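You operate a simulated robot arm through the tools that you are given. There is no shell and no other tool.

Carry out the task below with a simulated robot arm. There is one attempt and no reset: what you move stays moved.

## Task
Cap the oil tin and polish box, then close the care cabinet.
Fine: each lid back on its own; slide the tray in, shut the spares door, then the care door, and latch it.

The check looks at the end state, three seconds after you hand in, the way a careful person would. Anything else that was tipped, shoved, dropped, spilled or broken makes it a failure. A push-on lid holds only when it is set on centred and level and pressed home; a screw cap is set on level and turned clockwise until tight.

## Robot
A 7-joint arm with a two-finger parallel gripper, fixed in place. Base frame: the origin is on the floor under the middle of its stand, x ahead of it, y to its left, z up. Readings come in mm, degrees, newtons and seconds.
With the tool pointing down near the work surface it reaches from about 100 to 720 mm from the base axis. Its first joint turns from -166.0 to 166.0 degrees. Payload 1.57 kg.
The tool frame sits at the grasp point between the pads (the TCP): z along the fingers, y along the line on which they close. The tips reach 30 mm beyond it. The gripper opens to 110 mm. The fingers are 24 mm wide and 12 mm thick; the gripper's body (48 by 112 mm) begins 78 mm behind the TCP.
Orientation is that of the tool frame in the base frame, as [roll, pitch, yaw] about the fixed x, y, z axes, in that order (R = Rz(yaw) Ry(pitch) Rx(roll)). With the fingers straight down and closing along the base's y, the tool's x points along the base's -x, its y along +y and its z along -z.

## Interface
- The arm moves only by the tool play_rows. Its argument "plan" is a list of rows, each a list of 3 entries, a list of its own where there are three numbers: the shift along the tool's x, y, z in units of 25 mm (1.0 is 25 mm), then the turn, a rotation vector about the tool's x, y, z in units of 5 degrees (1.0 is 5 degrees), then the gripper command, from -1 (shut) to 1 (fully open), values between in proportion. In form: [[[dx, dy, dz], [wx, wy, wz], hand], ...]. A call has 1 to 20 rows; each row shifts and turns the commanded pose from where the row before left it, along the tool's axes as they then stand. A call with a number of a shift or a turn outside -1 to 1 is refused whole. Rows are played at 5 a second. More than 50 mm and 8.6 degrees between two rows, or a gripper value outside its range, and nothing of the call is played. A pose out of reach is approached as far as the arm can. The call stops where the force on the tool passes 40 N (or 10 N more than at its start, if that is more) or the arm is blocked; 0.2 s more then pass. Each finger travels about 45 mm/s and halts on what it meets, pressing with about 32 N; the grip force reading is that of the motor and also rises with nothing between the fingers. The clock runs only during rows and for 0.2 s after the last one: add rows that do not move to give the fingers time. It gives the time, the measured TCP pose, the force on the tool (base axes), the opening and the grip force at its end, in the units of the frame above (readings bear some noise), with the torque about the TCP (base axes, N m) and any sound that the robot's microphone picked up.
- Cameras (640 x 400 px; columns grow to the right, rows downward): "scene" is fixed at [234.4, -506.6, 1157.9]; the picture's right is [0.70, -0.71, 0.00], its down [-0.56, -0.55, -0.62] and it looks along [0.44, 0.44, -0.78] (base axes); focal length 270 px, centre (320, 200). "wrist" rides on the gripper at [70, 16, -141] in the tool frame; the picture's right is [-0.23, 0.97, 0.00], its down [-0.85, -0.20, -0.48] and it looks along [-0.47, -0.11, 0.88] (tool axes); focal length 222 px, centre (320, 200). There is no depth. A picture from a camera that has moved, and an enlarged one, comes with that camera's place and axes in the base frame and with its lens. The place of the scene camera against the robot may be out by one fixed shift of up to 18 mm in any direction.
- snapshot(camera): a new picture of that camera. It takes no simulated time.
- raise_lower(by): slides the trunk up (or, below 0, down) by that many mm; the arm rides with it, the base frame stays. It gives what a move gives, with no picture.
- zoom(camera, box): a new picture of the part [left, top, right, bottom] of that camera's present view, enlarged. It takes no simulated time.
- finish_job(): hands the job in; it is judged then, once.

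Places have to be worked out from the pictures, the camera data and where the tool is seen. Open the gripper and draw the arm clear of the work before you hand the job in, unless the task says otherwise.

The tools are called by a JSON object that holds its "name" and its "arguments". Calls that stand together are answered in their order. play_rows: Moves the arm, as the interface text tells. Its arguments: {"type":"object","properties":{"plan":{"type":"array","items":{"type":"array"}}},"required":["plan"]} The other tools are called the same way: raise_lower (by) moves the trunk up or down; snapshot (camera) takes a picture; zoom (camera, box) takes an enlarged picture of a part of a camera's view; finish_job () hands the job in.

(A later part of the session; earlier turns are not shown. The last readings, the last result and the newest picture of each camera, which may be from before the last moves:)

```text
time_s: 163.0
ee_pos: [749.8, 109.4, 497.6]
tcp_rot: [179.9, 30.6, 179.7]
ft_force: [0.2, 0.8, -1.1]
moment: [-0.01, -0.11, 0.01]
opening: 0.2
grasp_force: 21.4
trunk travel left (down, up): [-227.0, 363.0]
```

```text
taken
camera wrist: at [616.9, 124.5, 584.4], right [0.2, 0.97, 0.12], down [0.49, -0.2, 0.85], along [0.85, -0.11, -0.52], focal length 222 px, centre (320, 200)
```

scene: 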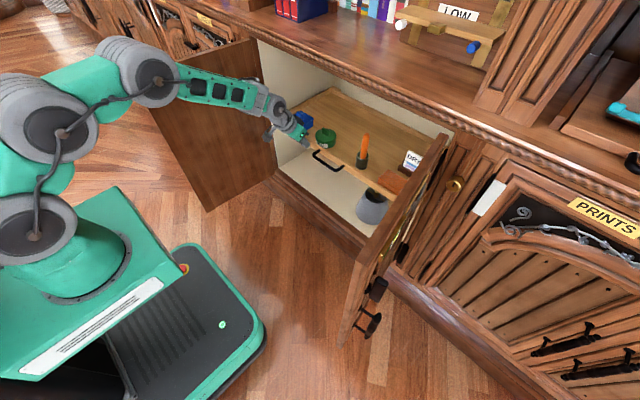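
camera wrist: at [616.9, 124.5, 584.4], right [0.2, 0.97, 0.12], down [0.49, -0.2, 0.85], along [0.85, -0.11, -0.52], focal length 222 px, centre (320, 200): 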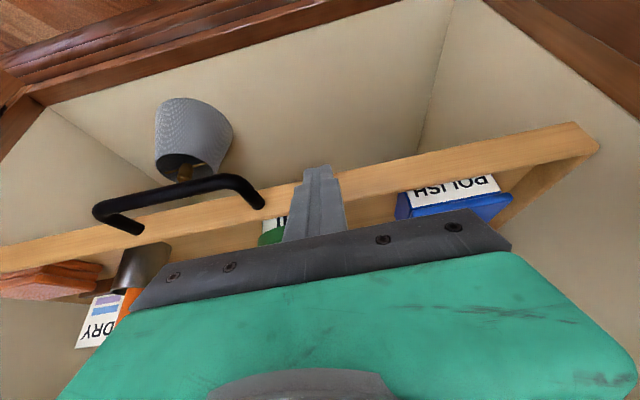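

Still sliding freely with the panel at ≈775. I push a further 35 mm slowly and watch for the stop.

{"name": "play_rows", "arguments": {"plan": [[[-0.138, 0, 0.082], [0, 0, 0], -1], [[-0.172, 0, 0.102], [0, 0, 0], -1], [[-0.172, 0, 0.102], [0, 0, 0], -1], [[-0.172, 0, 0.102], [0, 0, 0], -1], [[-0.172, 0, 0.102], [0, 0, 0], -1], [[-0.138, 0, 0.082], [0, 0, 0], -1], [[-0.138, 0, 0.082], [0, 0, 0], -1], [[-0.1, 0, 0.06], [0, 0, 0], -1]]}}

{"name": "zoom", "arguments": {"camera": "scene", "box": [240, 80, 440, 260]}}

{"name": "snapshot", "arguments": {"camera": "wrist"}}

```text
time_s: 164.8
ee_pos: [785.2, 109.3, 497.9]
tcp_rot: [179.8, 30.6, 179.7]
ft_force: [-1.8, 0.4, -0.5]
moment: [0.04, 0.07, 0.06]
opening: 0.3
grasp_force: 21.0
trunk travel left (down, up): [-227.0, 363.0]
```

```text
2.22 times, centred on (340, 170) of scene
camera zoom: at [234.4, -506.6, 1157.9], right [0.7, -0.71, 0.0], down [-0.56, -0.55, -0.62], along [0.44, 0.44, -0.78], focal length 599 px, centre (276, 267)
```

zoom: 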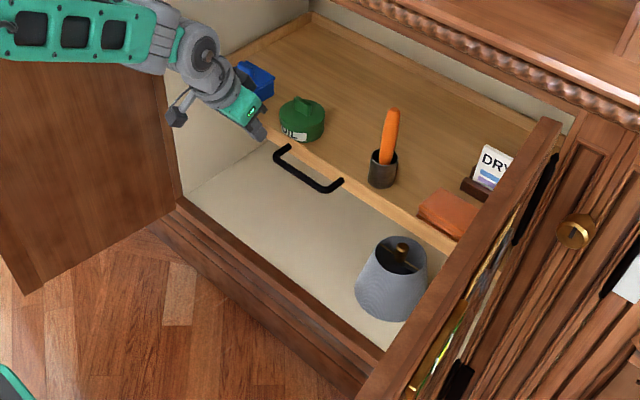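

```text
taken
camera wrist: at [651.7, 125.4, 584.6], right [0.2, 0.97, 0.12], down [0.49, -0.2, 0.85], along [0.85, -0.11, -0.52], focal length 222 px, centre (320, 200)
```

wrist: 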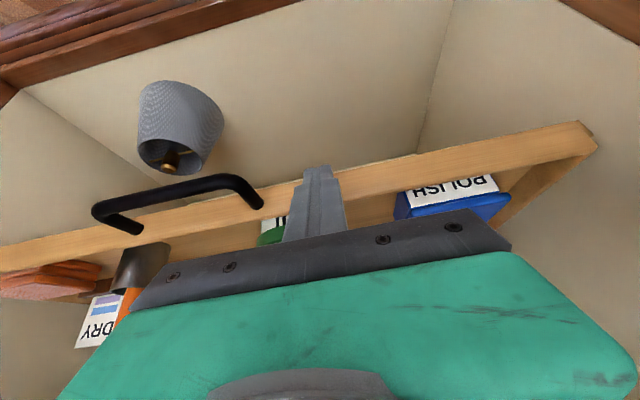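

The handle is now just inside the cabinet. I keep pushing slowly to find the end stop.

{"name": "play_rows", "arguments": {"plan": [[[-0.138, 0, 0.082], [0, 0, 0], -1], [[-0.138, 0, 0.082], [0, 0, 0], -1], [[-0.138, 0, 0.082], [0, 0, 0], -1], [[-0.138, 0, 0.082], [0, 0, 0], -1], [[-0.1, 0, 0.06], [0, 0, 0], -1]]}}

{"name": "zoom", "arguments": {"camera": "scene", "box": [240, 80, 440, 260]}}

```text
time_s: 166.0
ee_pos: [802.4, 108.7, 496.3]
tcp_rot: [179.9, 30.6, 179.7]
ft_force: [-1.7, -0.4, -0.2]
moment: [-0.01, 0.02, 0.0]
opening: 0.0
grasp_force: 21.6
trunk travel left (down, up): [-227.0, 363.0]
```

```text
2.22 times, centred on (340, 170) of scene
camera zoom: at [234.4, -506.6, 1157.9], right [0.7, -0.71, 0.0], down [-0.56, -0.55, -0.62], along [0.44, 0.44, -0.78], focal length 599 px, centre (276, 267)
```

zoom: 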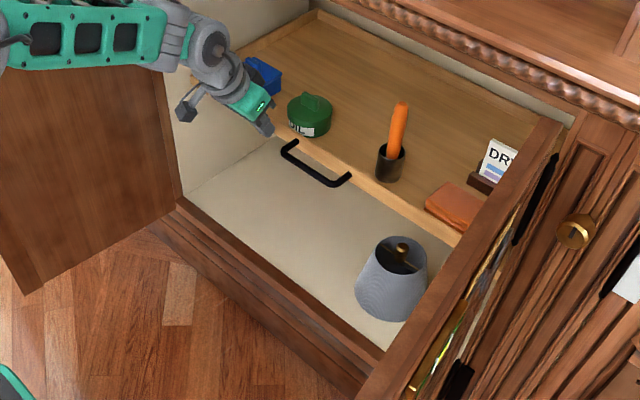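

It still slides freely, so I increase the tool tilt to 50° for extra reach: back off 15 mm, rotate, lower slightly, and push on.

{"name": "play_rows", "arguments": {"plan": [[[0.3, 0, -0.18], [0, 0, 0], -1], [[0.22, 0, -0.13], [0, 0, 0], -1], [[0, 0, 0], [0, -1, 0], -1], [[0, 0, 0], [0, -1, 0], -1], [[0, 0, 0], [0, -1, 0], -1], [[0, 0, 0], [0, -1, 0], -1], [[0.28, 0, 0.23], [0, 0, 0], -1], [[0, 0, 0], [0, 0, 0], -1]]}}

{"name": "snapshot", "arguments": {"camera": "wrist"}}

{"name": "snapshot", "arguments": {"camera": "scene"}}

```text
time_s: 167.8
ee_pos: [787.6, 109.6, 487.9]
tcp_rot: [179.9, 50.5, 179.6]
ft_force: [0.6, 0.0, -0.1]
moment: [-0.02, 0.02, 0.0]
opening: 0.1
grasp_force: 20.8
trunk travel left (down, up): [-227.0, 363.0]
```

```text
taken
camera wrist: at [633.9, 125.6, 524.3], right [0.15, 0.97, 0.18], down [0.17, -0.2, 0.96], along [0.97, -0.11, -0.2], focal length 222 px, centre (320, 200)
```

wrist: 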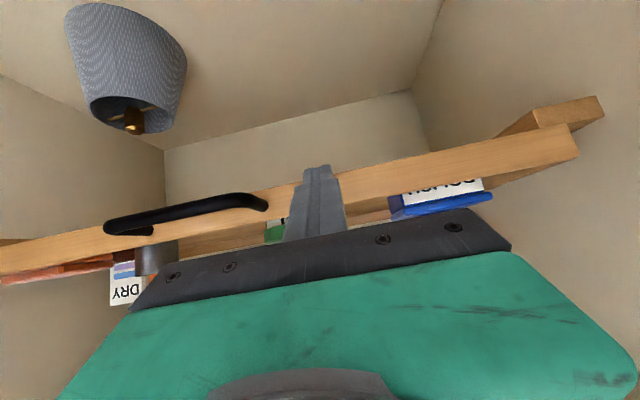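

```text
taken
```

scene: 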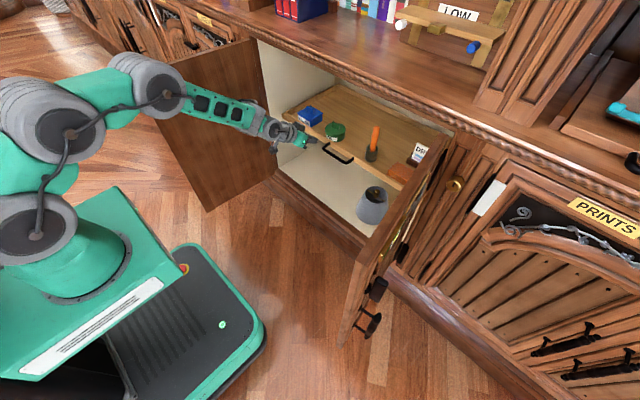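

Clear view of the tray resting on its side runners. I push on in 5 mm rows.

{"name": "play_rows", "arguments": {"plan": [[[-0.127, 0, 0.154], [0, 0, 0], -1], [[-0.127, 0, 0.154], [0, 0, 0], -1], [[-0.127, 0, 0.154], [0, 0, 0], -1], [[-0.127, 0, 0.154], [0, 0, 0], -1], [[-0.127, 0, 0.154], [0, 0, 0], -1], [[-0.127, 0, 0.154], [0, 0, 0], -1], [[-0.127, 0, 0.154], [0, 0, 0], -1], [[-0.127, 0, 0.154], [0, 0, 0], -1], [[-0.08, 0, 0.1], [0, 0, 0], -1]]}}

{"name": "snapshot", "arguments": {"camera": "wrist"}}

{"name": "zoom", "arguments": {"camera": "scene", "box": [240, 60, 440, 230]}}

```text
time_s: 168.9
ee_pos: [804.0, 109.8, 485.5]
tcp_rot: [179.9, 50.0, 179.7]
ft_force: [-4.9, 1.0, -2.3]
moment: [-0.05, -0.4, -0.01]
opening: 0.0
grasp_force: 21.2
trunk travel left (down, up): [-227.0, 363.0]
stopped in row 5: the force on the tool passed its limit at 50 N (the readings are from after the stop); the commanded pose is now the measured one
```

```text
taken
camera wrist: at [650.7, 125.4, 523.7], right [0.15, 0.97, 0.18], down [0.18, -0.2, 0.96], along [0.97, -0.11, -0.21], focal length 222 px, centre (320, 200)
```

wrist: 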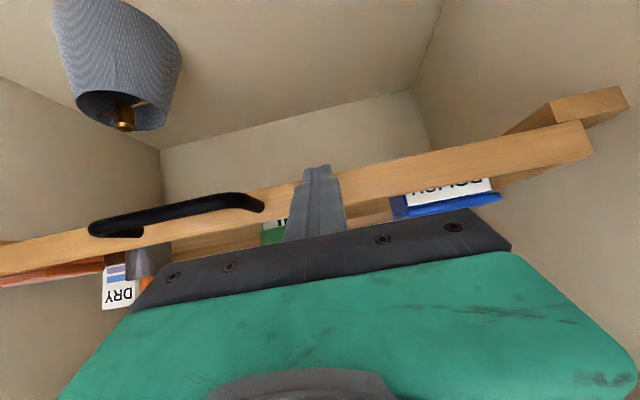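

```text
2.35 times, centred on (340, 145) of scene
camera zoom: at [234.4, -506.6, 1157.9], right [0.7, -0.71, 0.0], down [-0.56, -0.55, -0.62], along [0.44, 0.44, -0.78], focal length 635 px, centre (273, 329)
```

zoom: 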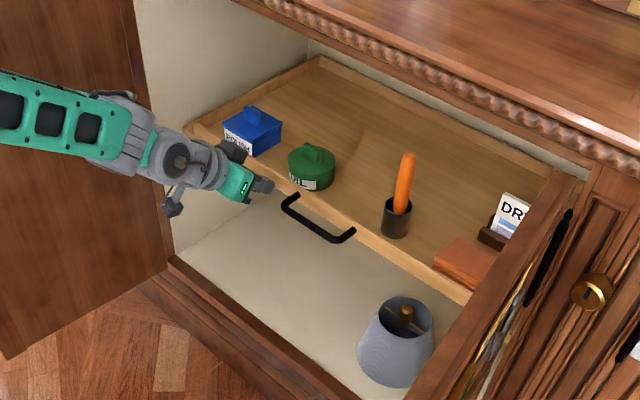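

The stop was reached (50 N, panel at ≈835): the tray is fully in and everything on it stands. I retreat straight out of the cabinet.

{"name": "play_rows", "arguments": {"plan": [[[0.32, 0, -0.386], [0, 0, 0], -1], [[0.6, 0, -0.73], [0, 0, 0], -1], [[0.64, 0, -0.768], [0, 0, 0], -1], [[0.64, 0, -0.768], [0, 0, 0], -1], [[0.64, 0, -0.768], [0, 0, 0], -1], [[0.64, 0, -0.768], [0, 0, 0], -1], [[0.64, 0, -0.768], [0, 0, 0], -1], [[0.64, 0, -0.768], [0, 0, 0], -1], [[0.64, 0, -0.768], [0, 0, 0], -1], [[0.64, 0, -0.768], [0, 0, 0], -1], [[0.64, 0, -0.768], [0, 0, 0], -1], [[0, 0, 0], [0, 0, 0], -1]]}}

{"name": "snapshot", "arguments": {"camera": "scene"}}

{"name": "snapshot", "arguments": {"camera": "wrist"}}

```text
time_s: 171.5
ee_pos: [544.3, 109.7, 486.9]
tcp_rot: [180.0, 50.1, 179.8]
ft_force: [0.1, 0.3, 0.0]
moment: [0.01, -0.02, 0.03]
opening: 0.0
grasp_force: 21.0
trunk travel left (down, up): [-227.0, 363.0]
```

```text
taken
```

scene: 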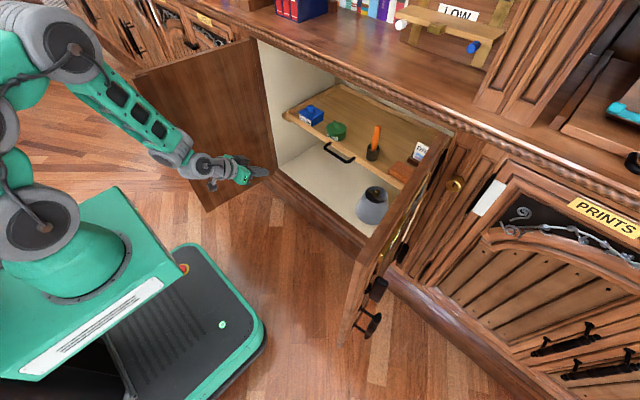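

```text
taken
camera wrist: at [390.6, 126.4, 524.6], right [0.15, 0.97, 0.18], down [0.18, -0.2, 0.96], along [0.97, -0.11, -0.21], focal length 222 px, centre (320, 200)
```

wrist: 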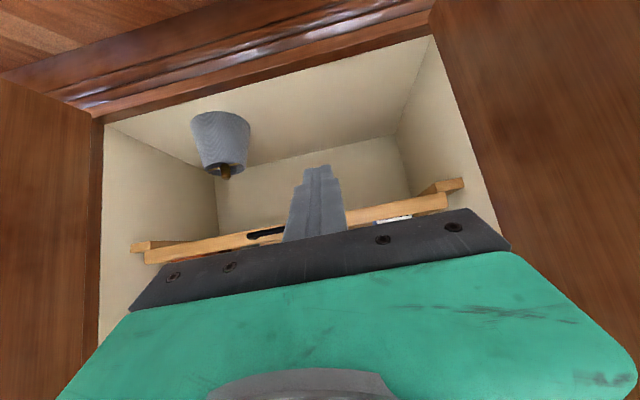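

Tray stays put. Now I bring the tool vertical and raise the trunk to look at the doors from above.

{"name": "play_rows", "arguments": {"plan": [[[0, 0, 0], [0, 1, 0], -1], [[0, 0, 0], [0, 1, 0], -1], [[0, 0, 0], [0, 1, 0], -1], [[0, 0, 0], [0, 1, 0], -1], [[0, 0, 0], [0, 1, 0], -1], [[0, 0, 0], [0, 1, 0], -1], [[0, 0, 0], [0, 1, 0], -1], [[0, 0, 0], [0, 1, 0], -1], [[0, 0, 0], [0, 1, 0], -1], [[0, 0, 0], [0, 1, 0], -1], [[0.5, 0, -0.5], [0, 0, 0], -1], [[0.5, 0, -0.5], [0, 0, 0], -1], [[0.5, 0, -0.5], [0, 0, 0], -1], [[0, 0, 0], [0, 0, 0], -1]]}}

{"name": "raise_lower", "arguments": {"by": 320}}

{"name": "snapshot", "arguments": {"camera": "wrist"}}

{"name": "snapshot", "arguments": {"camera": "scene"}}

```text
time_s: 174.5
ee_pos: [506.1, 109.3, 521.2]
tcp_rot: [180.0, 0.0, 179.8]
ft_force: [-0.1, 0.0, -0.5]
moment: [0.0, -0.02, 0.03]
opening: 0.0
grasp_force: 20.8
trunk travel left (down, up): [-227.0, 363.0]
```

```text
time_s: 177.7
ee_pos: [506.5, 108.8, 841.4]
tcp_rot: [-180.0, 0.0, 179.8]
ft_force: [0.1, -0.4, -0.5]
moment: [0.02, -0.04, 0.01]
opening: 0.0
grasp_force: 21.4
trunk travel left (down, up): [-547.0, 43.0]
```

```text
taken
camera wrist: at [436.0, 126.0, 983.8], right [0.23, 0.97, 0.0], down [0.85, -0.2, 0.48], along [0.47, -0.11, -0.88], focal length 222 px, centre (320, 200)
```

wrist: 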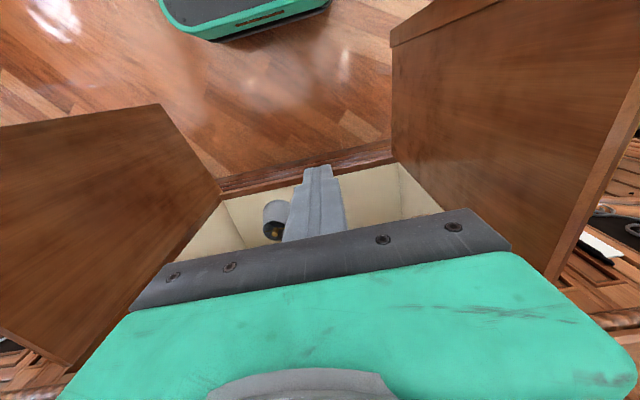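

```text
taken
```

scene: 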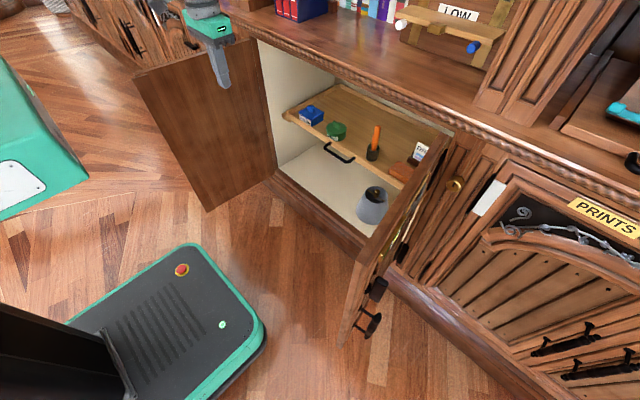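

Both doors are visible: left door hinge ≈(745, 342), open ≈94°; right door hinge ≈(740, −375), open ≈99°. For the left (spares) door I'll go over its top and push its outer face with closed vertical fingers. First up and across to (448, 425) at safe height.

{"name": "play_rows", "arguments": {"plan": [[[0, 0, -0.9], [0, 0, 0], -1], [[0, 0.3, -0.9], [0, 0, 0], -1], [[0, 0.6, -0.6], [0, 0, 0], -1], [[0.19, 1, 0], [0, 0, 0], -1], [[0.19, 1, 0], [0, 0, 0], -1], [[0.19, 1, 0], [0, 0, 0], -1], [[0.19, 1, 0], [0, 0, 0], -1], [[0.19, 1, 0], [0, 0, 0], -1], [[0.19, 1, 0], [0, 0, 0], -1], [[0.19, 1, 0], [0, 0, 0], -1], [[0.19, 1, 0], [0, 0, 0], -1], [[0.19, 1, 0], [0, 0, 0], -1], [[0.19, 1, 0], [0, 0, 0], -1], [[0.19, 1, 0], [0, 0, 0], -1], [[0, 0.8, 0], [0, 0, 0], -1], [[0, 0, 0], [0, 0, 0], -1]]}}

{"name": "snapshot", "arguments": {"camera": "wrist"}}

{"name": "snapshot", "arguments": {"camera": "scene"}}

```text
time_s: 181.1
ee_pos: [455.7, 427.4, 903.2]
tcp_rot: [-180.0, 0.0, 179.8]
ft_force: [-0.8, 0.2, 0.0]
moment: [0.02, 0.01, -0.02]
opening: 0.0
grasp_force: 21.3
trunk travel left (down, up): [-547.0, 43.0]
```

```text
taken
camera wrist: at [386.0, 444.1, 1044.1], right [0.23, 0.97, 0.0], down [0.85, -0.2, 0.48], along [0.47, -0.11, -0.88], focal length 222 px, centre (320, 200)
```

wrist: 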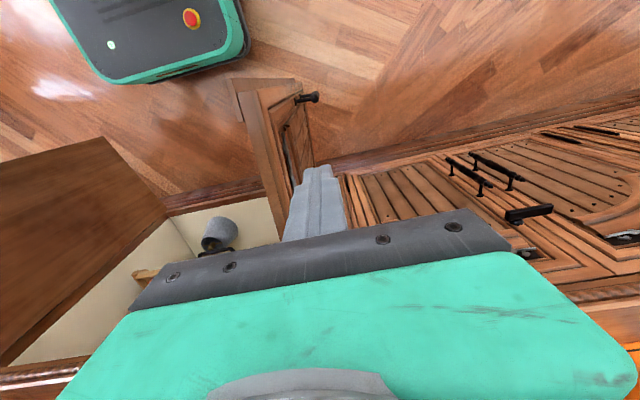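

```text
taken
```

scene: 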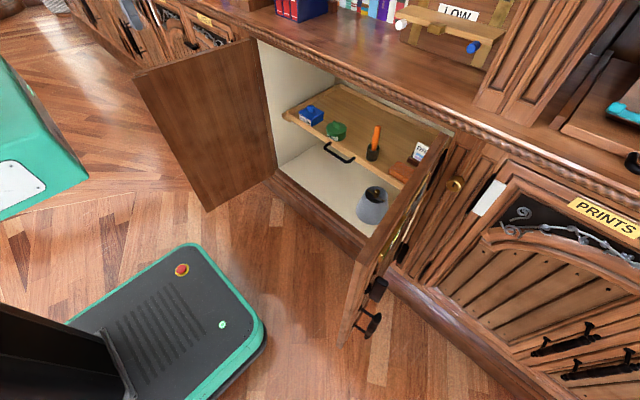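

I can see the left door's top and outer face (with a pull handle). I zoom to locate its top edge and hardware accurately.

{"name": "zoom", "arguments": {"camera": "wrist", "box": [210, 60, 350, 220]}}

{"name": "zoom", "arguments": {"camera": "scene", "box": [120, 0, 300, 140]}}

```text
2.50 times, centred on (280, 140) of wrist
camera zoom: at [386.0, 444.1, 1044.1], right [0.23, 0.97, 0.0], down [0.85, -0.2, 0.48], along [0.47, -0.11, -0.88], focal length 555 px, centre (420, 350)
```

zoom: 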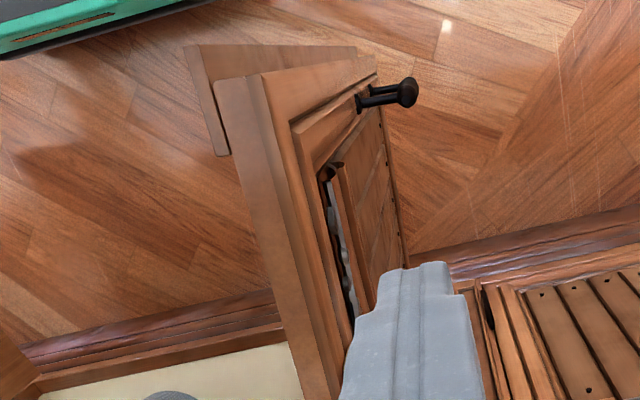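

```text
2.86 times, centred on (210, 70) of scene
camera zoom: at [234.4, -506.6, 1157.9], right [0.7, -0.71, 0.0], down [-0.56, -0.55, -0.62], along [0.44, 0.44, -0.78], focal length 771 px, centre (634, 571)
```

zoom: 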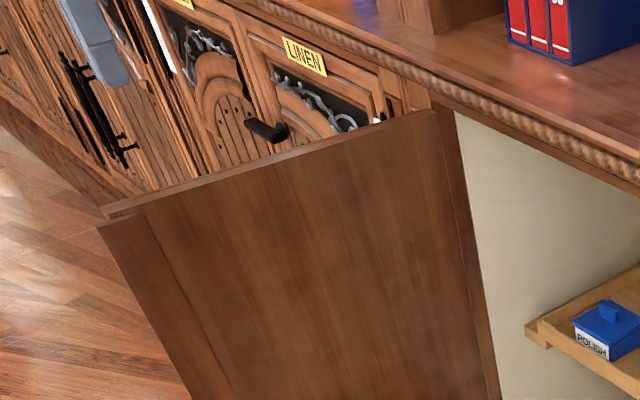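

Door top is at z≈797, 20 mm thick, open ≈95.5°, with its handle lower (z≈546). I descend outside the door so the fingertips are ~50 mm below its top edge.

{"name": "play_rows", "arguments": {"plan": [[[0, 0, 0.85], [0, 0, 0], -1], [[0, 0, 0.85], [0, 0, 0], -1], [[0, 0, 0.85], [0, 0, 0], -1], [[0, 0, 0.85], [0, 0, 0], -1], [[0, 0, 0.85], [0, 0, 0], -1], [[0, 0, 0.85], [0, 0, 0], -1], [[0, 0, 0], [0, 0, 0], -1]]}}

{"name": "snapshot", "arguments": {"camera": "wrist"}}

{"name": "snapshot", "arguments": {"camera": "scene"}}

```text
time_s: 182.7
ee_pos: [453.4, 428.3, 776.3]
tcp_rot: [179.9, 0.0, 179.8]
ft_force: [-0.4, 0.2, 0.0]
moment: [0.0, 0.01, -0.02]
opening: 0.0
grasp_force: 21.5
trunk travel left (down, up): [-547.0, 43.0]
```

```text
taken
camera wrist: at [384.2, 444.9, 918.3], right [0.23, 0.97, 0.0], down [0.85, -0.2, 0.48], along [0.47, -0.11, -0.88], focal length 222 px, centre (320, 200)
```

wrist: 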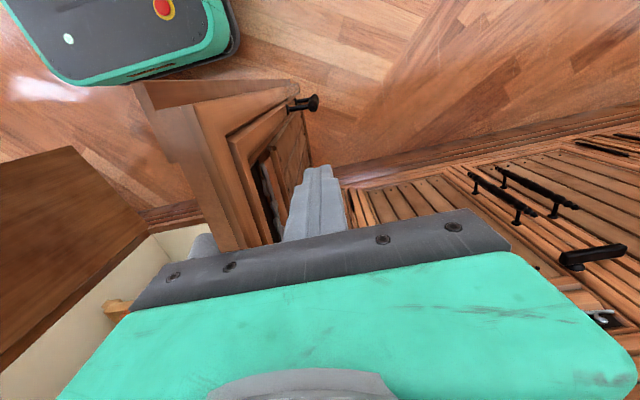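

```text
taken
```

scene: 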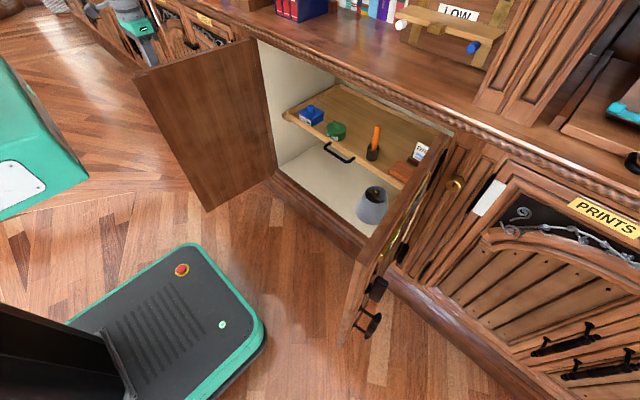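

Fingertips are outside the door, near its top rail. I push along the door's arc about its hinge, first to roughly 70°.

{"name": "play_rows", "arguments": {"plan": [[[-0.064, -0.932, 0], [0, 0, 0], -1], [[-0.04, -0.6, 0], [0, 0, 0], -1], [[0, -0.3, 0], [0, 0, 0], -1], [[0.06, -0.5, 0], [0, 0, 0], -1], [[0.06, -0.5, 0], [0, 0, 0], -1], [[0.01, -0.51, 0], [0, 0, 0], -1], [[0.01, -0.51, 0], [0, 0, 0], -1], [[-0.036, -0.512, 0], [0, 0, 0], -1], [[-0.036, -0.512, 0], [0, 0, 0], -1], [[-0.078, -0.502, 0], [0, 0, 0], -1], [[-0.078, -0.502, 0], [0, 0, 0], -1], [[-0.122, -0.496, 0], [0, 0, 0], -1], [[-0.122, -0.496, 0], [0, 0, 0], -1]]}}

{"name": "snapshot", "arguments": {"camera": "wrist"}}

{"name": "snapshot", "arguments": {"camera": "scene"}}

```text
time_s: 185.5
ee_pos: [464.1, 255.4, 776.0]
tcp_rot: [180.0, 0.0, 179.8]
ft_force: [-0.8, -0.8, 0.3]
moment: [0.04, 0.01, 0.01]
opening: 0.0
grasp_force: 21.1
trunk travel left (down, up): [-547.0, 43.0]
```

```text
taken
camera wrist: at [394.7, 271.5, 918.0], right [0.23, 0.97, 0.0], down [0.85, -0.2, 0.48], along [0.47, -0.11, -0.88], focal length 222 px, centre (320, 200)
```

wrist: 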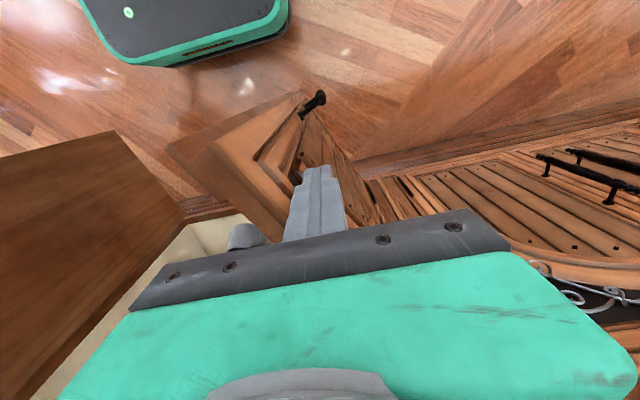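

```text
taken
```

scene: 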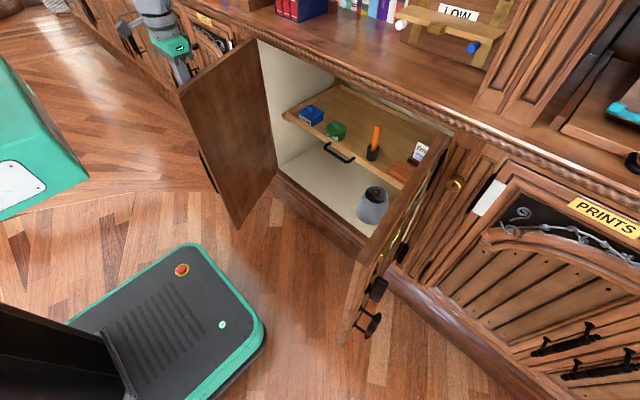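

The door follows nicely at ≈70°. I continue along the arc to ≈45°.

{"name": "play_rows", "arguments": {"plan": [[[-0.17, -0.484, 0], [0, 0, 0], -1], [[-0.17, -0.484, 0], [0, 0, 0], -1], [[-0.206, -0.464, 0], [0, 0, 0], -1], [[-0.206, -0.464, 0], [0, 0, 0], -1], [[-0.25, -0.45, 0], [0, 0, 0], -1], [[-0.25, -0.45, 0], [0, 0, 0], -1], [[-0.282, -0.422, 0], [0, 0, 0], -1], [[-0.282, -0.422, 0], [0, 0, 0], -1], [[-0.324, -0.394, 0], [0, 0, 0], -1], [[-0.324, -0.394, 0], [0, 0, 0], -1], [[0, 0, 0], [0, 0, 0], -1]]}}

{"name": "snapshot", "arguments": {"camera": "scene"}}

{"name": "snapshot", "arguments": {"camera": "wrist"}}

```text
time_s: 187.9
ee_pos: [525.6, 145.3, 774.6]
tcp_rot: [179.9, 0.1, 179.7]
ft_force: [-0.3, 0.2, 0.3]
moment: [0.0, 0.02, 0.0]
opening: 0.0
grasp_force: 21.8
trunk travel left (down, up): [-547.0, 43.0]
```

```text
taken
```

scene: 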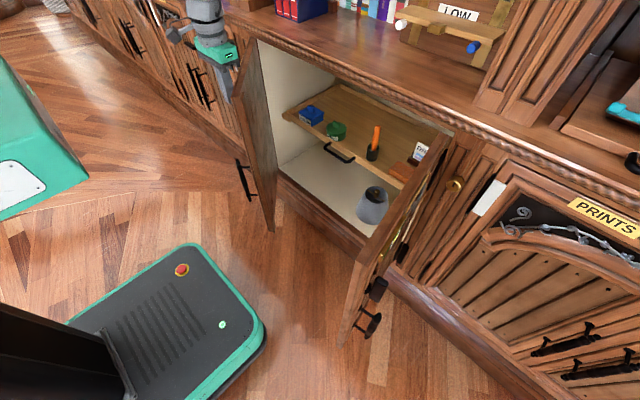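

```text
taken
camera wrist: at [455.2, 161.7, 916.8], right [0.23, 0.97, 0.0], down [0.85, -0.2, 0.48], along [0.47, -0.11, -0.88], focal length 222 px, centre (320, 200)
```

wrist: 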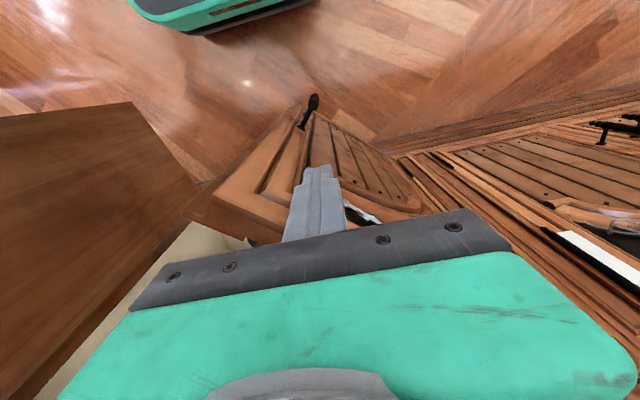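

Good, about 45°. I continue to ≈20°.

{"name": "play_rows", "arguments": {"plan": [[[-0.35, -0.368, 0], [0, 0, 0], -1], [[-0.35, -0.368, 0], [0, 0, 0], -1], [[-0.386, -0.334, 0], [0, 0, 0], -1], [[-0.386, -0.334, 0], [0, 0, 0], -1], [[-0.414, -0.302, 0], [0, 0, 0], -1], [[-0.414, -0.302, 0], [0, 0, 0], -1], [[-0.436, -0.262, 0], [0, 0, 0], -1], [[-0.436, -0.262, 0], [0, 0, 0], -1], [[-0.46, -0.226, 0], [0, 0, 0], -1], [[-0.46, -0.226, 0], [0, 0, 0], -1], [[0, 0, 0], [0, 0, 0], -1]]}}

{"name": "snapshot", "arguments": {"camera": "scene"}}

{"name": "snapshot", "arguments": {"camera": "wrist"}}

```text
time_s: 190.3
ee_pos: [627.0, 70.3, 774.7]
tcp_rot: [180.0, 0.1, 179.7]
ft_force: [0.1, 0.0, 0.4]
moment: [-0.01, 0.0, -0.01]
opening: 0.0
grasp_force: 21.5
trunk travel left (down, up): [-547.0, 43.0]
```

```text
taken
```

scene: 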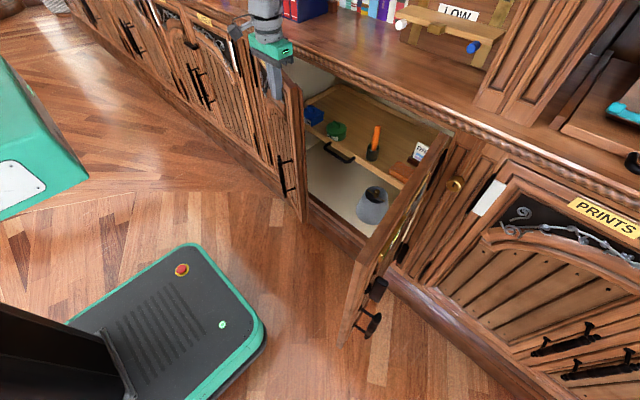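

```text
taken
camera wrist: at [557.3, 85.8, 917.0], right [0.23, 0.97, 0.0], down [0.85, -0.2, 0.48], along [0.47, -0.11, -0.88], focal length 222 px, centre (320, 200)
```

wrist: 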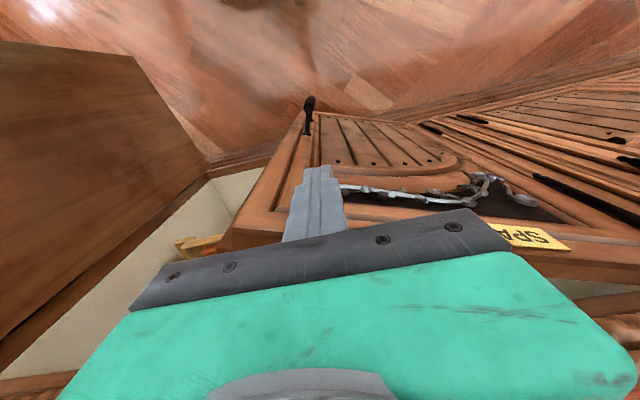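

The label "SPA…" confirms the left is the spares door, now at ≈20°. To finish, I back off, tilt the tool 40° forward, and lower to push on its free-side stile from the front.

{"name": "play_rows", "arguments": {"plan": [[[0.8, 0, 0], [0, 0, 0], -1], [[0.8, 0, 0], [0, 0, 0], -1], [[0.8, 0, 0], [0, 0, 0], -1], [[0.8, 0, 0], [0, 0, 0], -1], [[0, 0, 0], [0, -1, 0], -1], [[0, 0, 0], [0, -1, 0], -1], [[0, 0, 0], [0, -1, 0], -1], [[0, 0, 0], [0, -1, 0], -1], [[0, 0, 0], [0, -1, 0], -1], [[0, 0, 0], [0, -1, 0], -1], [[0, 0, 0], [0, -1, 0], -1], [[0, 0, 0], [0, -1, 0], -1], [[0.515, -0.68, 0.613], [0, 0, 0], -1], [[0.515, -0.68, 0.613], [0, 0, 0], -1], [[0.515, 0, 0.613], [0, 0, 0], -1], [[0, 0, 0], [0, 0, 0], -1]]}}

{"name": "snapshot", "arguments": {"camera": "wrist"}}

{"name": "snapshot", "arguments": {"camera": "scene"}}

```text
time_s: 193.7
ee_pos: [548.9, 36.0, 714.6]
tcp_rot: [180.0, 39.9, 179.7]
ft_force: [0.3, -0.9, -0.2]
moment: [0.02, 0.01, 0.04]
opening: 0.1
grasp_force: 21.0
trunk travel left (down, up): [-547.0, 43.0]
```

```text
taken
camera wrist: at [403.1, 52.7, 778.7], right [0.18, 0.97, 0.15], down [0.35, -0.2, 0.92], along [0.92, -0.11, -0.37], focal length 222 px, centre (320, 200)
```

wrist: 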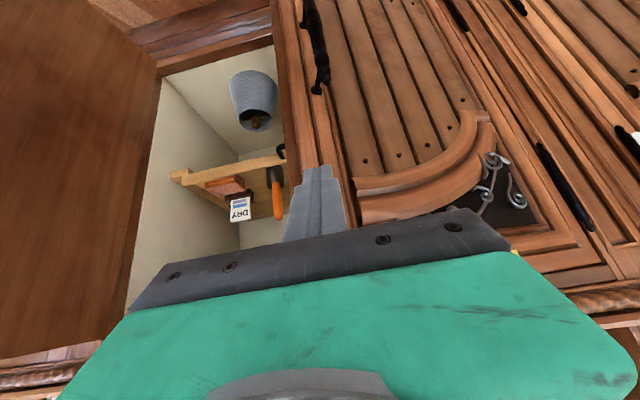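

```text
taken
```

scene: 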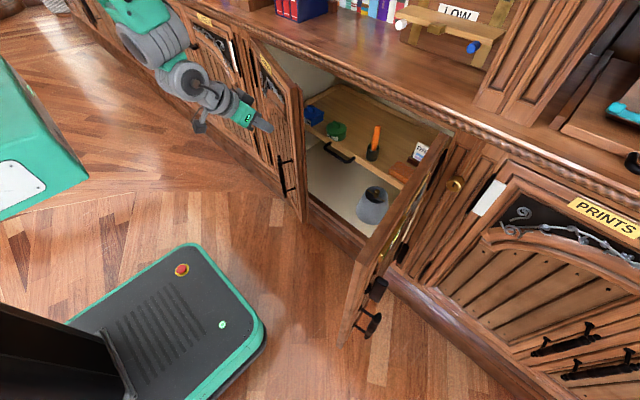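

The fingertips line up with the door's stile. I push forward along the closing arc.

{"name": "play_rows", "arguments": {"plan": [[[-0.307, -0.03, 0.256], [0, 0, 0], -1], [[-0.307, -0.03, 0.256], [0, 0, 0], -1], [[-0.307, -0.03, 0.256], [0, 0, 0], -1], [[-0.307, -0.03, 0.256], [0, 0, 0], -1], [[-0.307, -0.06, 0.256], [0, 0, 0], -1], [[-0.307, -0.06, 0.256], [0, 0, 0], -1], [[-0.307, -0.06, 0.256], [0, 0, 0], -1], [[-0.307, -0.06, 0.256], [0, 0, 0], -1], [[-0.307, -0.06, 0.256], [0, 0, 0], -1], [[-0.307, -0.06, 0.256], [0, 0, 0], -1], [[-0.307, -0.06, 0.256], [0, 0, 0], -1], [[-0.307, -0.06, 0.256], [0, 0, 0], -1], [[0, 0, 0], [0, 0, 0], -1]]}}

{"name": "snapshot", "arguments": {"camera": "wrist"}}

{"name": "snapshot", "arguments": {"camera": "scene"}}

```text
time_s: 196.5
ee_pos: [668.0, 20.6, 714.3]
tcp_rot: [179.9, 40.0, 179.7]
ft_force: [-0.5, 1.2, 0.2]
moment: [0.03, -0.02, -0.01]
opening: 0.1
grasp_force: 21.3
trunk travel left (down, up): [-547.0, 43.0]
```

```text
taken
camera wrist: at [522.6, 36.7, 779.0], right [0.18, 0.97, 0.15], down [0.35, -0.2, 0.92], along [0.92, -0.11, -0.37], focal length 222 px, centre (320, 200)
```

wrist: 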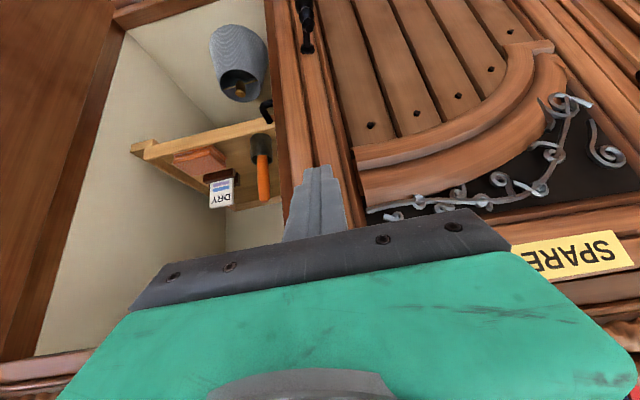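

```text
taken
```

scene: 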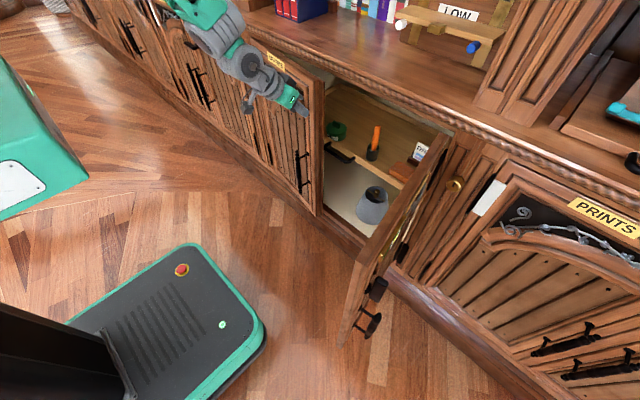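

The spares door is almost shut. I continue slowly until it stops.

{"name": "play_rows", "arguments": {"plan": [[[-0.23, -0.02, 0.192], [0, 0, 0], -1], [[-0.23, -0.02, 0.192], [0, 0, 0], -1], [[-0.23, -0.02, 0.192], [0, 0, 0], -1], [[-0.154, -0.01, 0.128], [0, 0, 0], -1], [[-0.154, -0.01, 0.128], [0, 0, 0], -1], [[-0.154, 0, 0.128], [0, 0, 0], -1], [[-0.123, 0, 0.103], [0, 0, 0], -1], [[-0.123, 0, 0.103], [0, 0, 0], -1], [[-0.123, 0, 0.103], [0, 0, 0], -1], [[-0.123, 0, 0.103], [0, 0, 0], -1]]}}

{"name": "snapshot", "arguments": {"camera": "wrist"}}

{"name": "snapshot", "arguments": {"camera": "scene"}}

```text
time_s: 198.7
ee_pos: [721.8, 18.4, 713.1]
tcp_rot: [179.8, 39.9, 179.7]
ft_force: [-0.5, -0.9, -0.5]
moment: [0.0, -0.03, 0.02]
opening: 0.0
grasp_force: 21.4
trunk travel left (down, up): [-547.0, 43.0]
```

```text
taken
camera wrist: at [576.5, 34.7, 779.8], right [0.18, 0.97, 0.15], down [0.35, -0.2, 0.92], along [0.92, -0.11, -0.37], focal length 222 px, centre (320, 200)
```

wrist: 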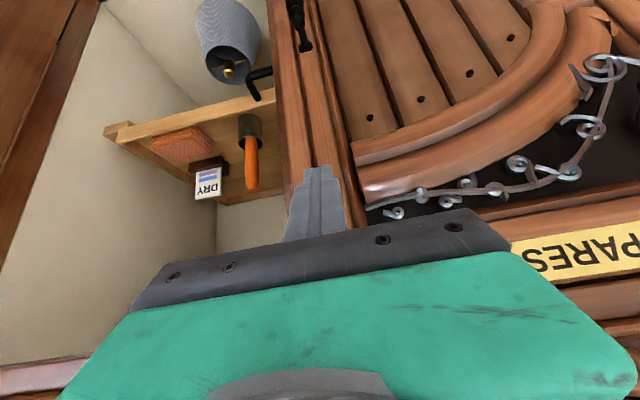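

```text
taken
```

scene: 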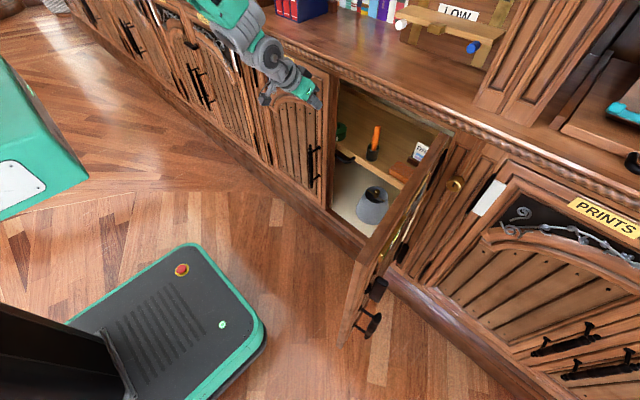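

No stop yet; I keep pressing in small steps until it meets its stop.

{"name": "play_rows", "arguments": {"plan": [[[-0.123, 0, 0.103], [0, 0, 0], -1], [[-0.123, 0, 0.103], [0, 0, 0], -1], [[-0.123, 0, 0.103], [0, 0, 0], -1], [[-0.123, 0, 0.103], [0, 0, 0], -1], [[-0.123, 0, 0.103], [0, 0, 0], -1], [[-0.123, 0, 0.103], [0, 0, 0], -1], [[-0.123, 0, 0.103], [0, 0, 0], -1], [[-0.123, 0, 0.103], [0, 0, 0], -1]]}}

{"name": "zoom", "arguments": {"camera": "scene", "box": [230, 40, 450, 260]}}

{"name": "snapshot", "arguments": {"camera": "wrist"}}

```text
time_s: 199.3
ee_pos: [721.7, 17.8, 708.9]
tcp_rot: [179.9, 39.1, 179.8]
ft_force: [-25.0, 0.1, 18.9]
moment: [0.01, -0.14, 0.06]
opening: 0.0
grasp_force: 21.0
trunk travel left (down, up): [-547.0, 43.0]
stopped in row 3: the force on the tool passed its limit at 74 N (the readings are from after the stop); the commanded pose is now the measured one
```

```text
1.82 times, centred on (340, 150) of scene
camera zoom: at [234.4, -506.6, 1157.9], right [0.7, -0.71, 0.0], down [-0.56, -0.55, -0.62], along [0.44, 0.44, -0.78], focal length 490 px, centre (284, 291)
```

zoom: 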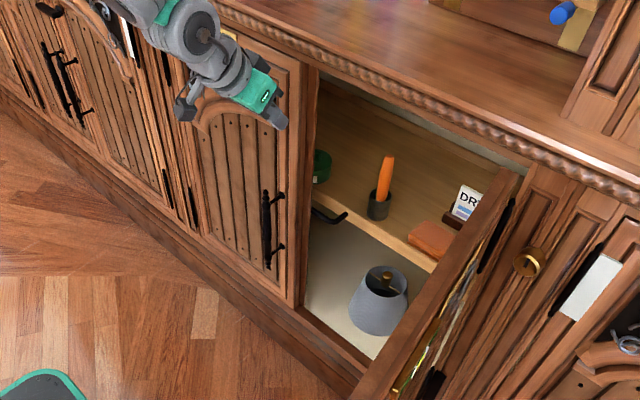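

```text
taken
camera wrist: at [578.1, 34.4, 775.9], right [0.18, 0.97, 0.14], down [0.36, -0.2, 0.91], along [0.91, -0.11, -0.39], focal length 222 px, centre (320, 200)
```

wrist: 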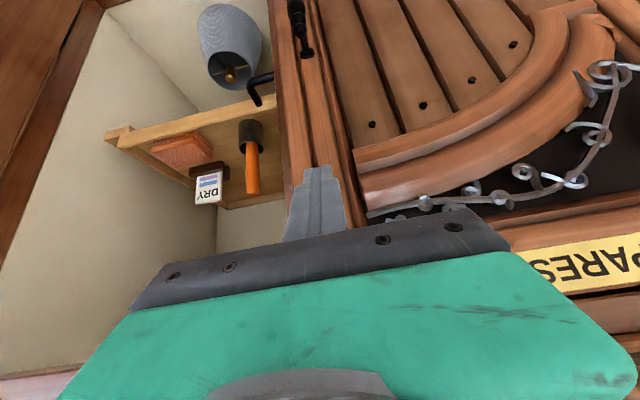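

The spares door hit its stop at ≈74 N and looks flush. I back off, go vertical and rise to see that it stays shut.

{"name": "play_rows", "arguments": {"plan": [[[0.3, 0, -0.25], [0, 0, 0], -1], [[0.736, 0, -0.615], [0, 0, 0], -1], [[0.736, 0, -0.615], [0, 0, 0], -1], [[0.736, 0, -0.615], [0, 0, 0], -1], [[0.736, 0, -0.615], [0, 0, 0], -1], [[0.736, 0, -0.615], [0, 0, 0], -1], [[0, 0, 0], [0, 1, 0], -1], [[0, 0, 0], [0, 1, 0], -1], [[0, 0, 0], [0, 1, 0], -1], [[0, 0, 0], [0, 1, 0], -1], [[0, 0, 0], [0, 1, 0], -1], [[0, 0, 0], [0, 1, 0], -1], [[0, 0, 0], [0, 1, 0], -1], [[0, 0, 0], [0, 0.85, 0], -1], [[0, 0, 0], [0, 0, 0], -1]]}}

{"name": "snapshot", "arguments": {"camera": "scene"}}

{"name": "snapshot", "arguments": {"camera": "wrist"}}

```text
time_s: 202.5
ee_pos: [593.8, 17.7, 711.9]
tcp_rot: [180.0, 0.0, 179.8]
ft_force: [0.6, 0.6, -0.2]
moment: [0.03, -0.03, -0.01]
opening: 0.0
grasp_force: 21.5
trunk travel left (down, up): [-547.0, 43.0]
```

```text
taken
```

scene: 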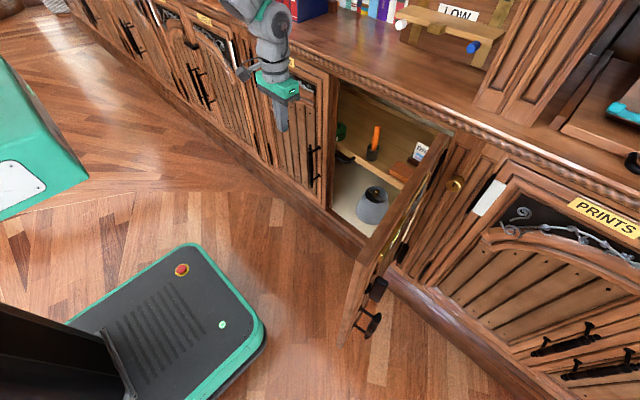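

```text
taken
camera wrist: at [525.2, 34.2, 854.1], right [0.23, 0.97, 0.0], down [0.85, -0.2, 0.48], along [0.47, -0.11, -0.88], focal length 222 px, centre (320, 200)
```

wrist: 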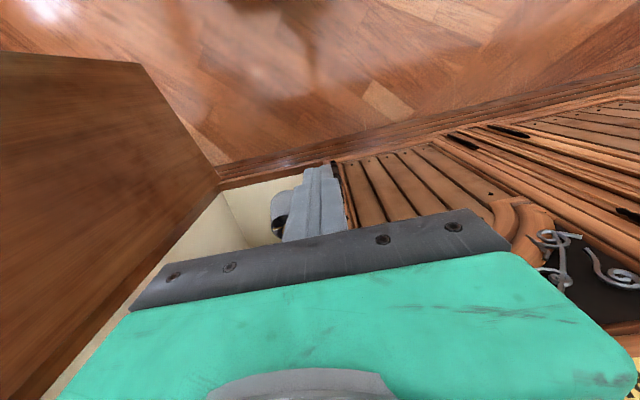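

The spares door stays shut. Now for the care door on the right: I rise and swing across to a point outside its free end.

{"name": "play_rows", "arguments": {"plan": [[[0.7, 0, -0.95], [0, 0, 0], -1], [[0.7, 0, -0.95], [0, 0, 0], -1], [[0.7, 0, -0.95], [0, 0, 0], -1], [[0.7, 0, -0.95], [0, 0, 0], -1], [[0.7, -0.5, -0.95], [0, 0, 0], -1], [[0.7, -0.9, -0.95], [0, 0, 0], -1], [[0.7, -0.98, -0.95], [0, 0, 0], -1], [[0.7, -0.98, -0.95], [0, 0, 0], -1], [[0, -0.98, 0], [0, 0, 0], -1], [[0, -0.98, 0], [0, 0, 0], -1], [[0, -0.98, 0], [0, 0, 0], -1], [[0, -0.98, 0], [0, 0, 0], -1], [[0, -0.98, 0], [0, 0, 0], -1], [[0, -0.98, 0], [0, 0, 0], -1], [[0, 0, 0], [0, 0, 0], -1]]}}

{"name": "snapshot", "arguments": {"camera": "wrist"}}

{"name": "snapshot", "arguments": {"camera": "scene"}}

```text
time_s: 205.7
ee_pos: [454.5, -213.9, 901.3]
tcp_rot: [179.9, -0.1, 179.8]
ft_force: [0.3, 0.1, 0.8]
moment: [0.0, -0.03, 0.01]
opening: 0.0
grasp_force: 21.0
trunk travel left (down, up): [-547.0, 43.0]
```

```text
taken
camera wrist: at [384.1, -198.2, 1043.8], right [0.23, 0.97, 0.0], down [0.85, -0.2, 0.48], along [0.47, -0.11, -0.88], focal length 222 px, centre (320, 200)
```

wrist: 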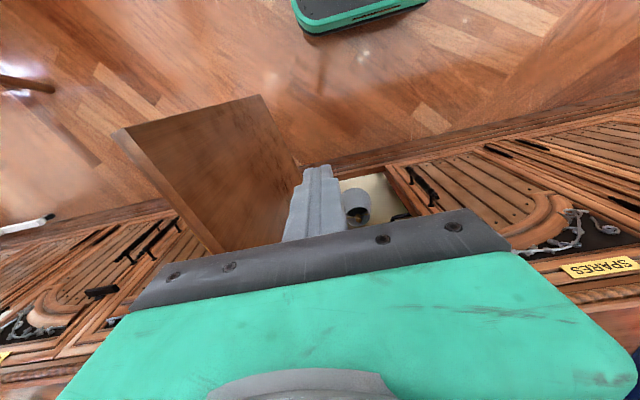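

```text
taken
```

scene: 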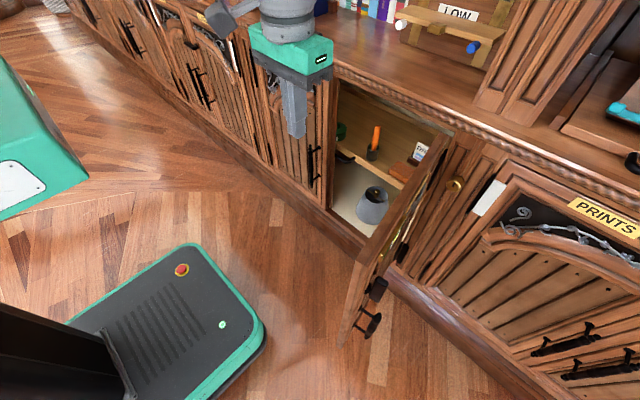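

I zoom on the care door's top edge from here to get its angle before going around it.

{"name": "zoom", "arguments": {"camera": "wrist", "box": [90, 80, 330, 260]}}

```text
2.22 times, centred on (210, 170) of wrist
camera zoom: at [384.1, -198.2, 1043.8], right [0.23, 0.97, 0.0], down [0.85, -0.2, 0.48], along [0.47, -0.11, -0.88], focal length 494 px, centre (564, 267)
```

zoom: 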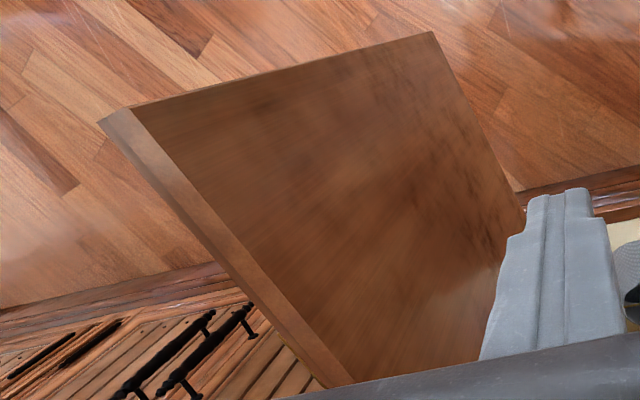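

Care door: open ≈99°, outer face at y≈−422 near x=455. I move on to (455, −475) and then descend outside it, fingertips ≈40 mm below its top (clear of the knob below).

{"name": "play_rows", "arguments": {"plan": [[[0, -0.95, 0], [0, 0, 0], -1], [[0, -0.95, 0], [0, 0, 0], -1], [[0, -0.95, 0], [0, 0, 0], -1], [[0, -0.95, 0], [0, 0, 0], -1], [[0, -0.95, 0], [0, 0, 0], -1], [[0, -0.95, 0], [0, 0, 0], -1], [[0, -0.95, 0], [0, 0, 0], -1], [[0, -0.95, 0], [0, 0, 0], -1], [[0, -0.95, 0], [0, 0, 0], -1], [[0, -0.95, 0], [0, 0, 0], -1], [[0, -0.95, 0], [0, 0, 0], -1], [[0, 0, 0], [0, 0, 0], -1]]}}

{"name": "snapshot", "arguments": {"camera": "wrist"}}

{"name": "zoom", "arguments": {"camera": "wrist", "box": [220, 40, 420, 220]}}

{"name": "snapshot", "arguments": {"camera": "scene"}}

```text
time_s: 208.3
ee_pos: [454.4, -474.8, 900.4]
tcp_rot: [-180.0, 0.1, 179.8]
ft_force: [0.6, 0.0, 0.7]
moment: [-0.04, -0.01, 0.01]
opening: 0.0
grasp_force: 21.1
trunk travel left (down, up): [-547.0, 43.0]
```

```text
taken
camera wrist: at [383.3, -458.2, 1043.0], right [0.23, 0.97, 0.0], down [0.85, -0.2, 0.48], along [0.47, -0.11, -0.88], focal length 222 px, centre (320, 200)
```

wrist: 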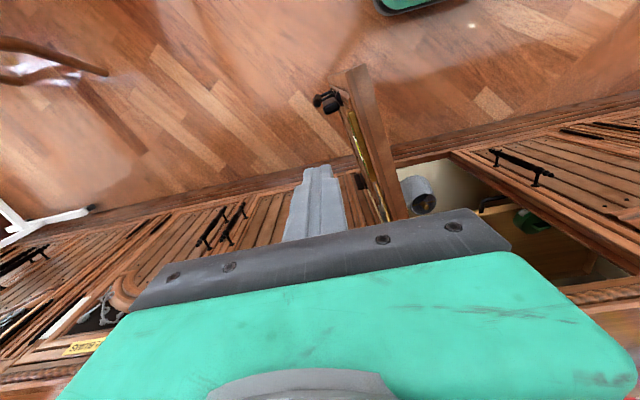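

```text
2.22 times, centred on (320, 130) of wrist
camera zoom: at [383.3, -458.2, 1043.0], right [0.23, 0.97, 0.0], down [0.85, -0.2, 0.48], along [0.47, -0.11, -0.88], focal length 494 px, centre (320, 356)
```

zoom: 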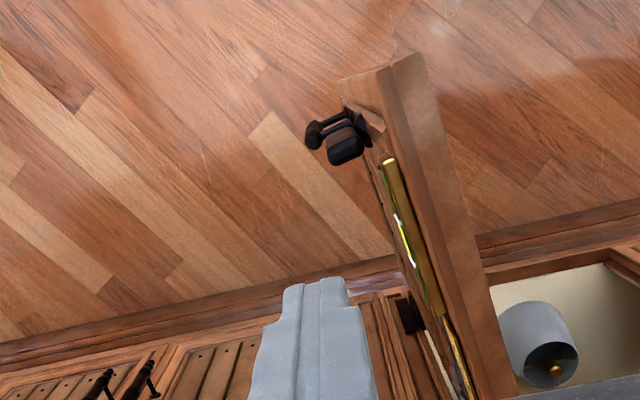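

```text
taken
```

scene: 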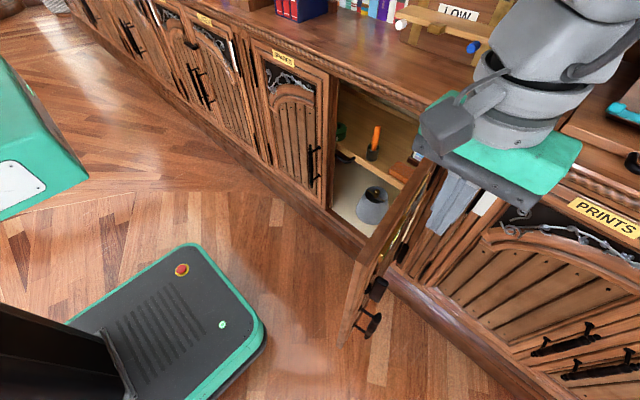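

I descend outside the care door, then start pushing it along its arc.

{"name": "play_rows", "arguments": {"plan": [[[0, 0, 0.9], [0, 0, 0], -1], [[0, 0, 0.9], [0, 0, 0], -1], [[0, 0, 0.9], [0, 0, 0], -1], [[0, 0, 0.9], [0, 0, 0], -1], [[0, 0, 0.9], [0, 0, 0], -1], [[0, 0, 0], [0, 0, 0], -1]]}}

{"name": "play_rows", "arguments": {"plan": [[[-0.092, 0.8, 0], [0, 0, 0], -1], [[-0.092, 0.6, 0], [0, 0, 0], -1], [[0, 0.3, 0], [0, 0, 0], -1], [[0.07, 0.35, 0], [0, 0, 0], -1], [[0.07, 0.35, 0], [0, 0, 0], -1], [[0.056, 0.506, 0], [0, 0, 0], -1], [[0.056, 0.506, 0], [0, 0, 0], -1], [[0.01, 0.51, 0], [0, 0, 0], -1], [[0.01, 0.51, 0], [0, 0, 0], -1], [[-0.036, 0.512, 0], [0, 0, 0], -1], [[-0.036, 0.512, 0], [0, 0, 0], -1], [[-0.078, 0.502, 0], [0, 0, 0], -1], [[-0.078, 0.502, 0], [0, 0, 0], -1], [[-0.122, 0.496, 0], [0, 0, 0], -1], [[-0.122, 0.496, 0], [0, 0, 0], -1]]}}

{"name": "snapshot", "arguments": {"camera": "wrist"}}

{"name": "snapshot", "arguments": {"camera": "scene"}}

```text
time_s: 209.7
ee_pos: [453.3, -475.2, 788.7]
tcp_rot: [180.0, 0.1, 179.8]
ft_force: [-0.3, 0.1, -0.8]
moment: [-0.04, 0.01, -0.02]
opening: 0.1
grasp_force: 20.9
trunk travel left (down, up): [-547.0, 43.0]
```

```text
time_s: 212.9
ee_pos: [463.3, -285.0, 789.2]
tcp_rot: [-180.0, 0.1, 179.8]
ft_force: [-0.1, 0.0, 0.6]
moment: [-0.01, 0.0, -0.01]
opening: 0.1
grasp_force: 21.1
trunk travel left (down, up): [-547.0, 43.0]
```

```text
taken
camera wrist: at [393.3, -269.7, 930.9], right [0.23, 0.97, 0.0], down [0.85, -0.2, 0.48], along [0.47, -0.11, -0.88], focal length 222 px, centre (320, 200)
```

wrist: 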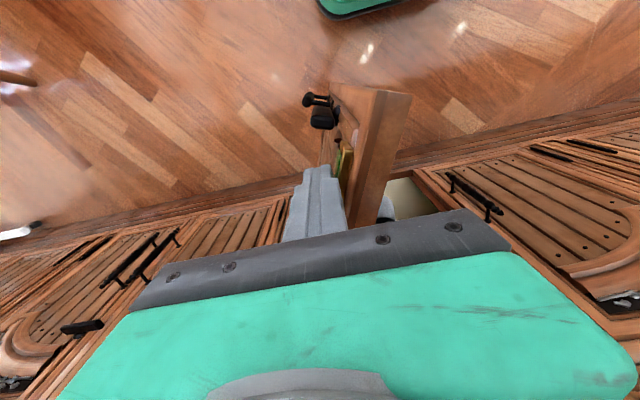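

```text
taken
```

scene: 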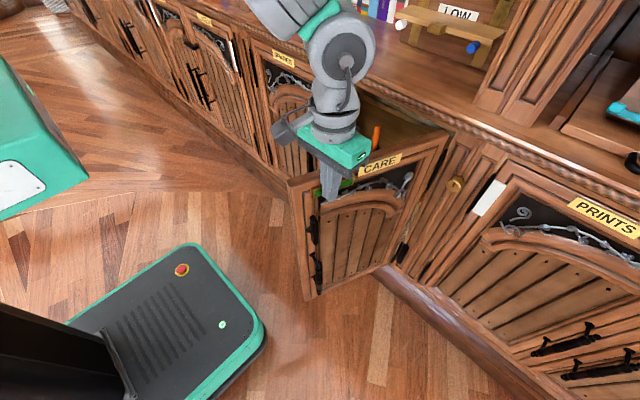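

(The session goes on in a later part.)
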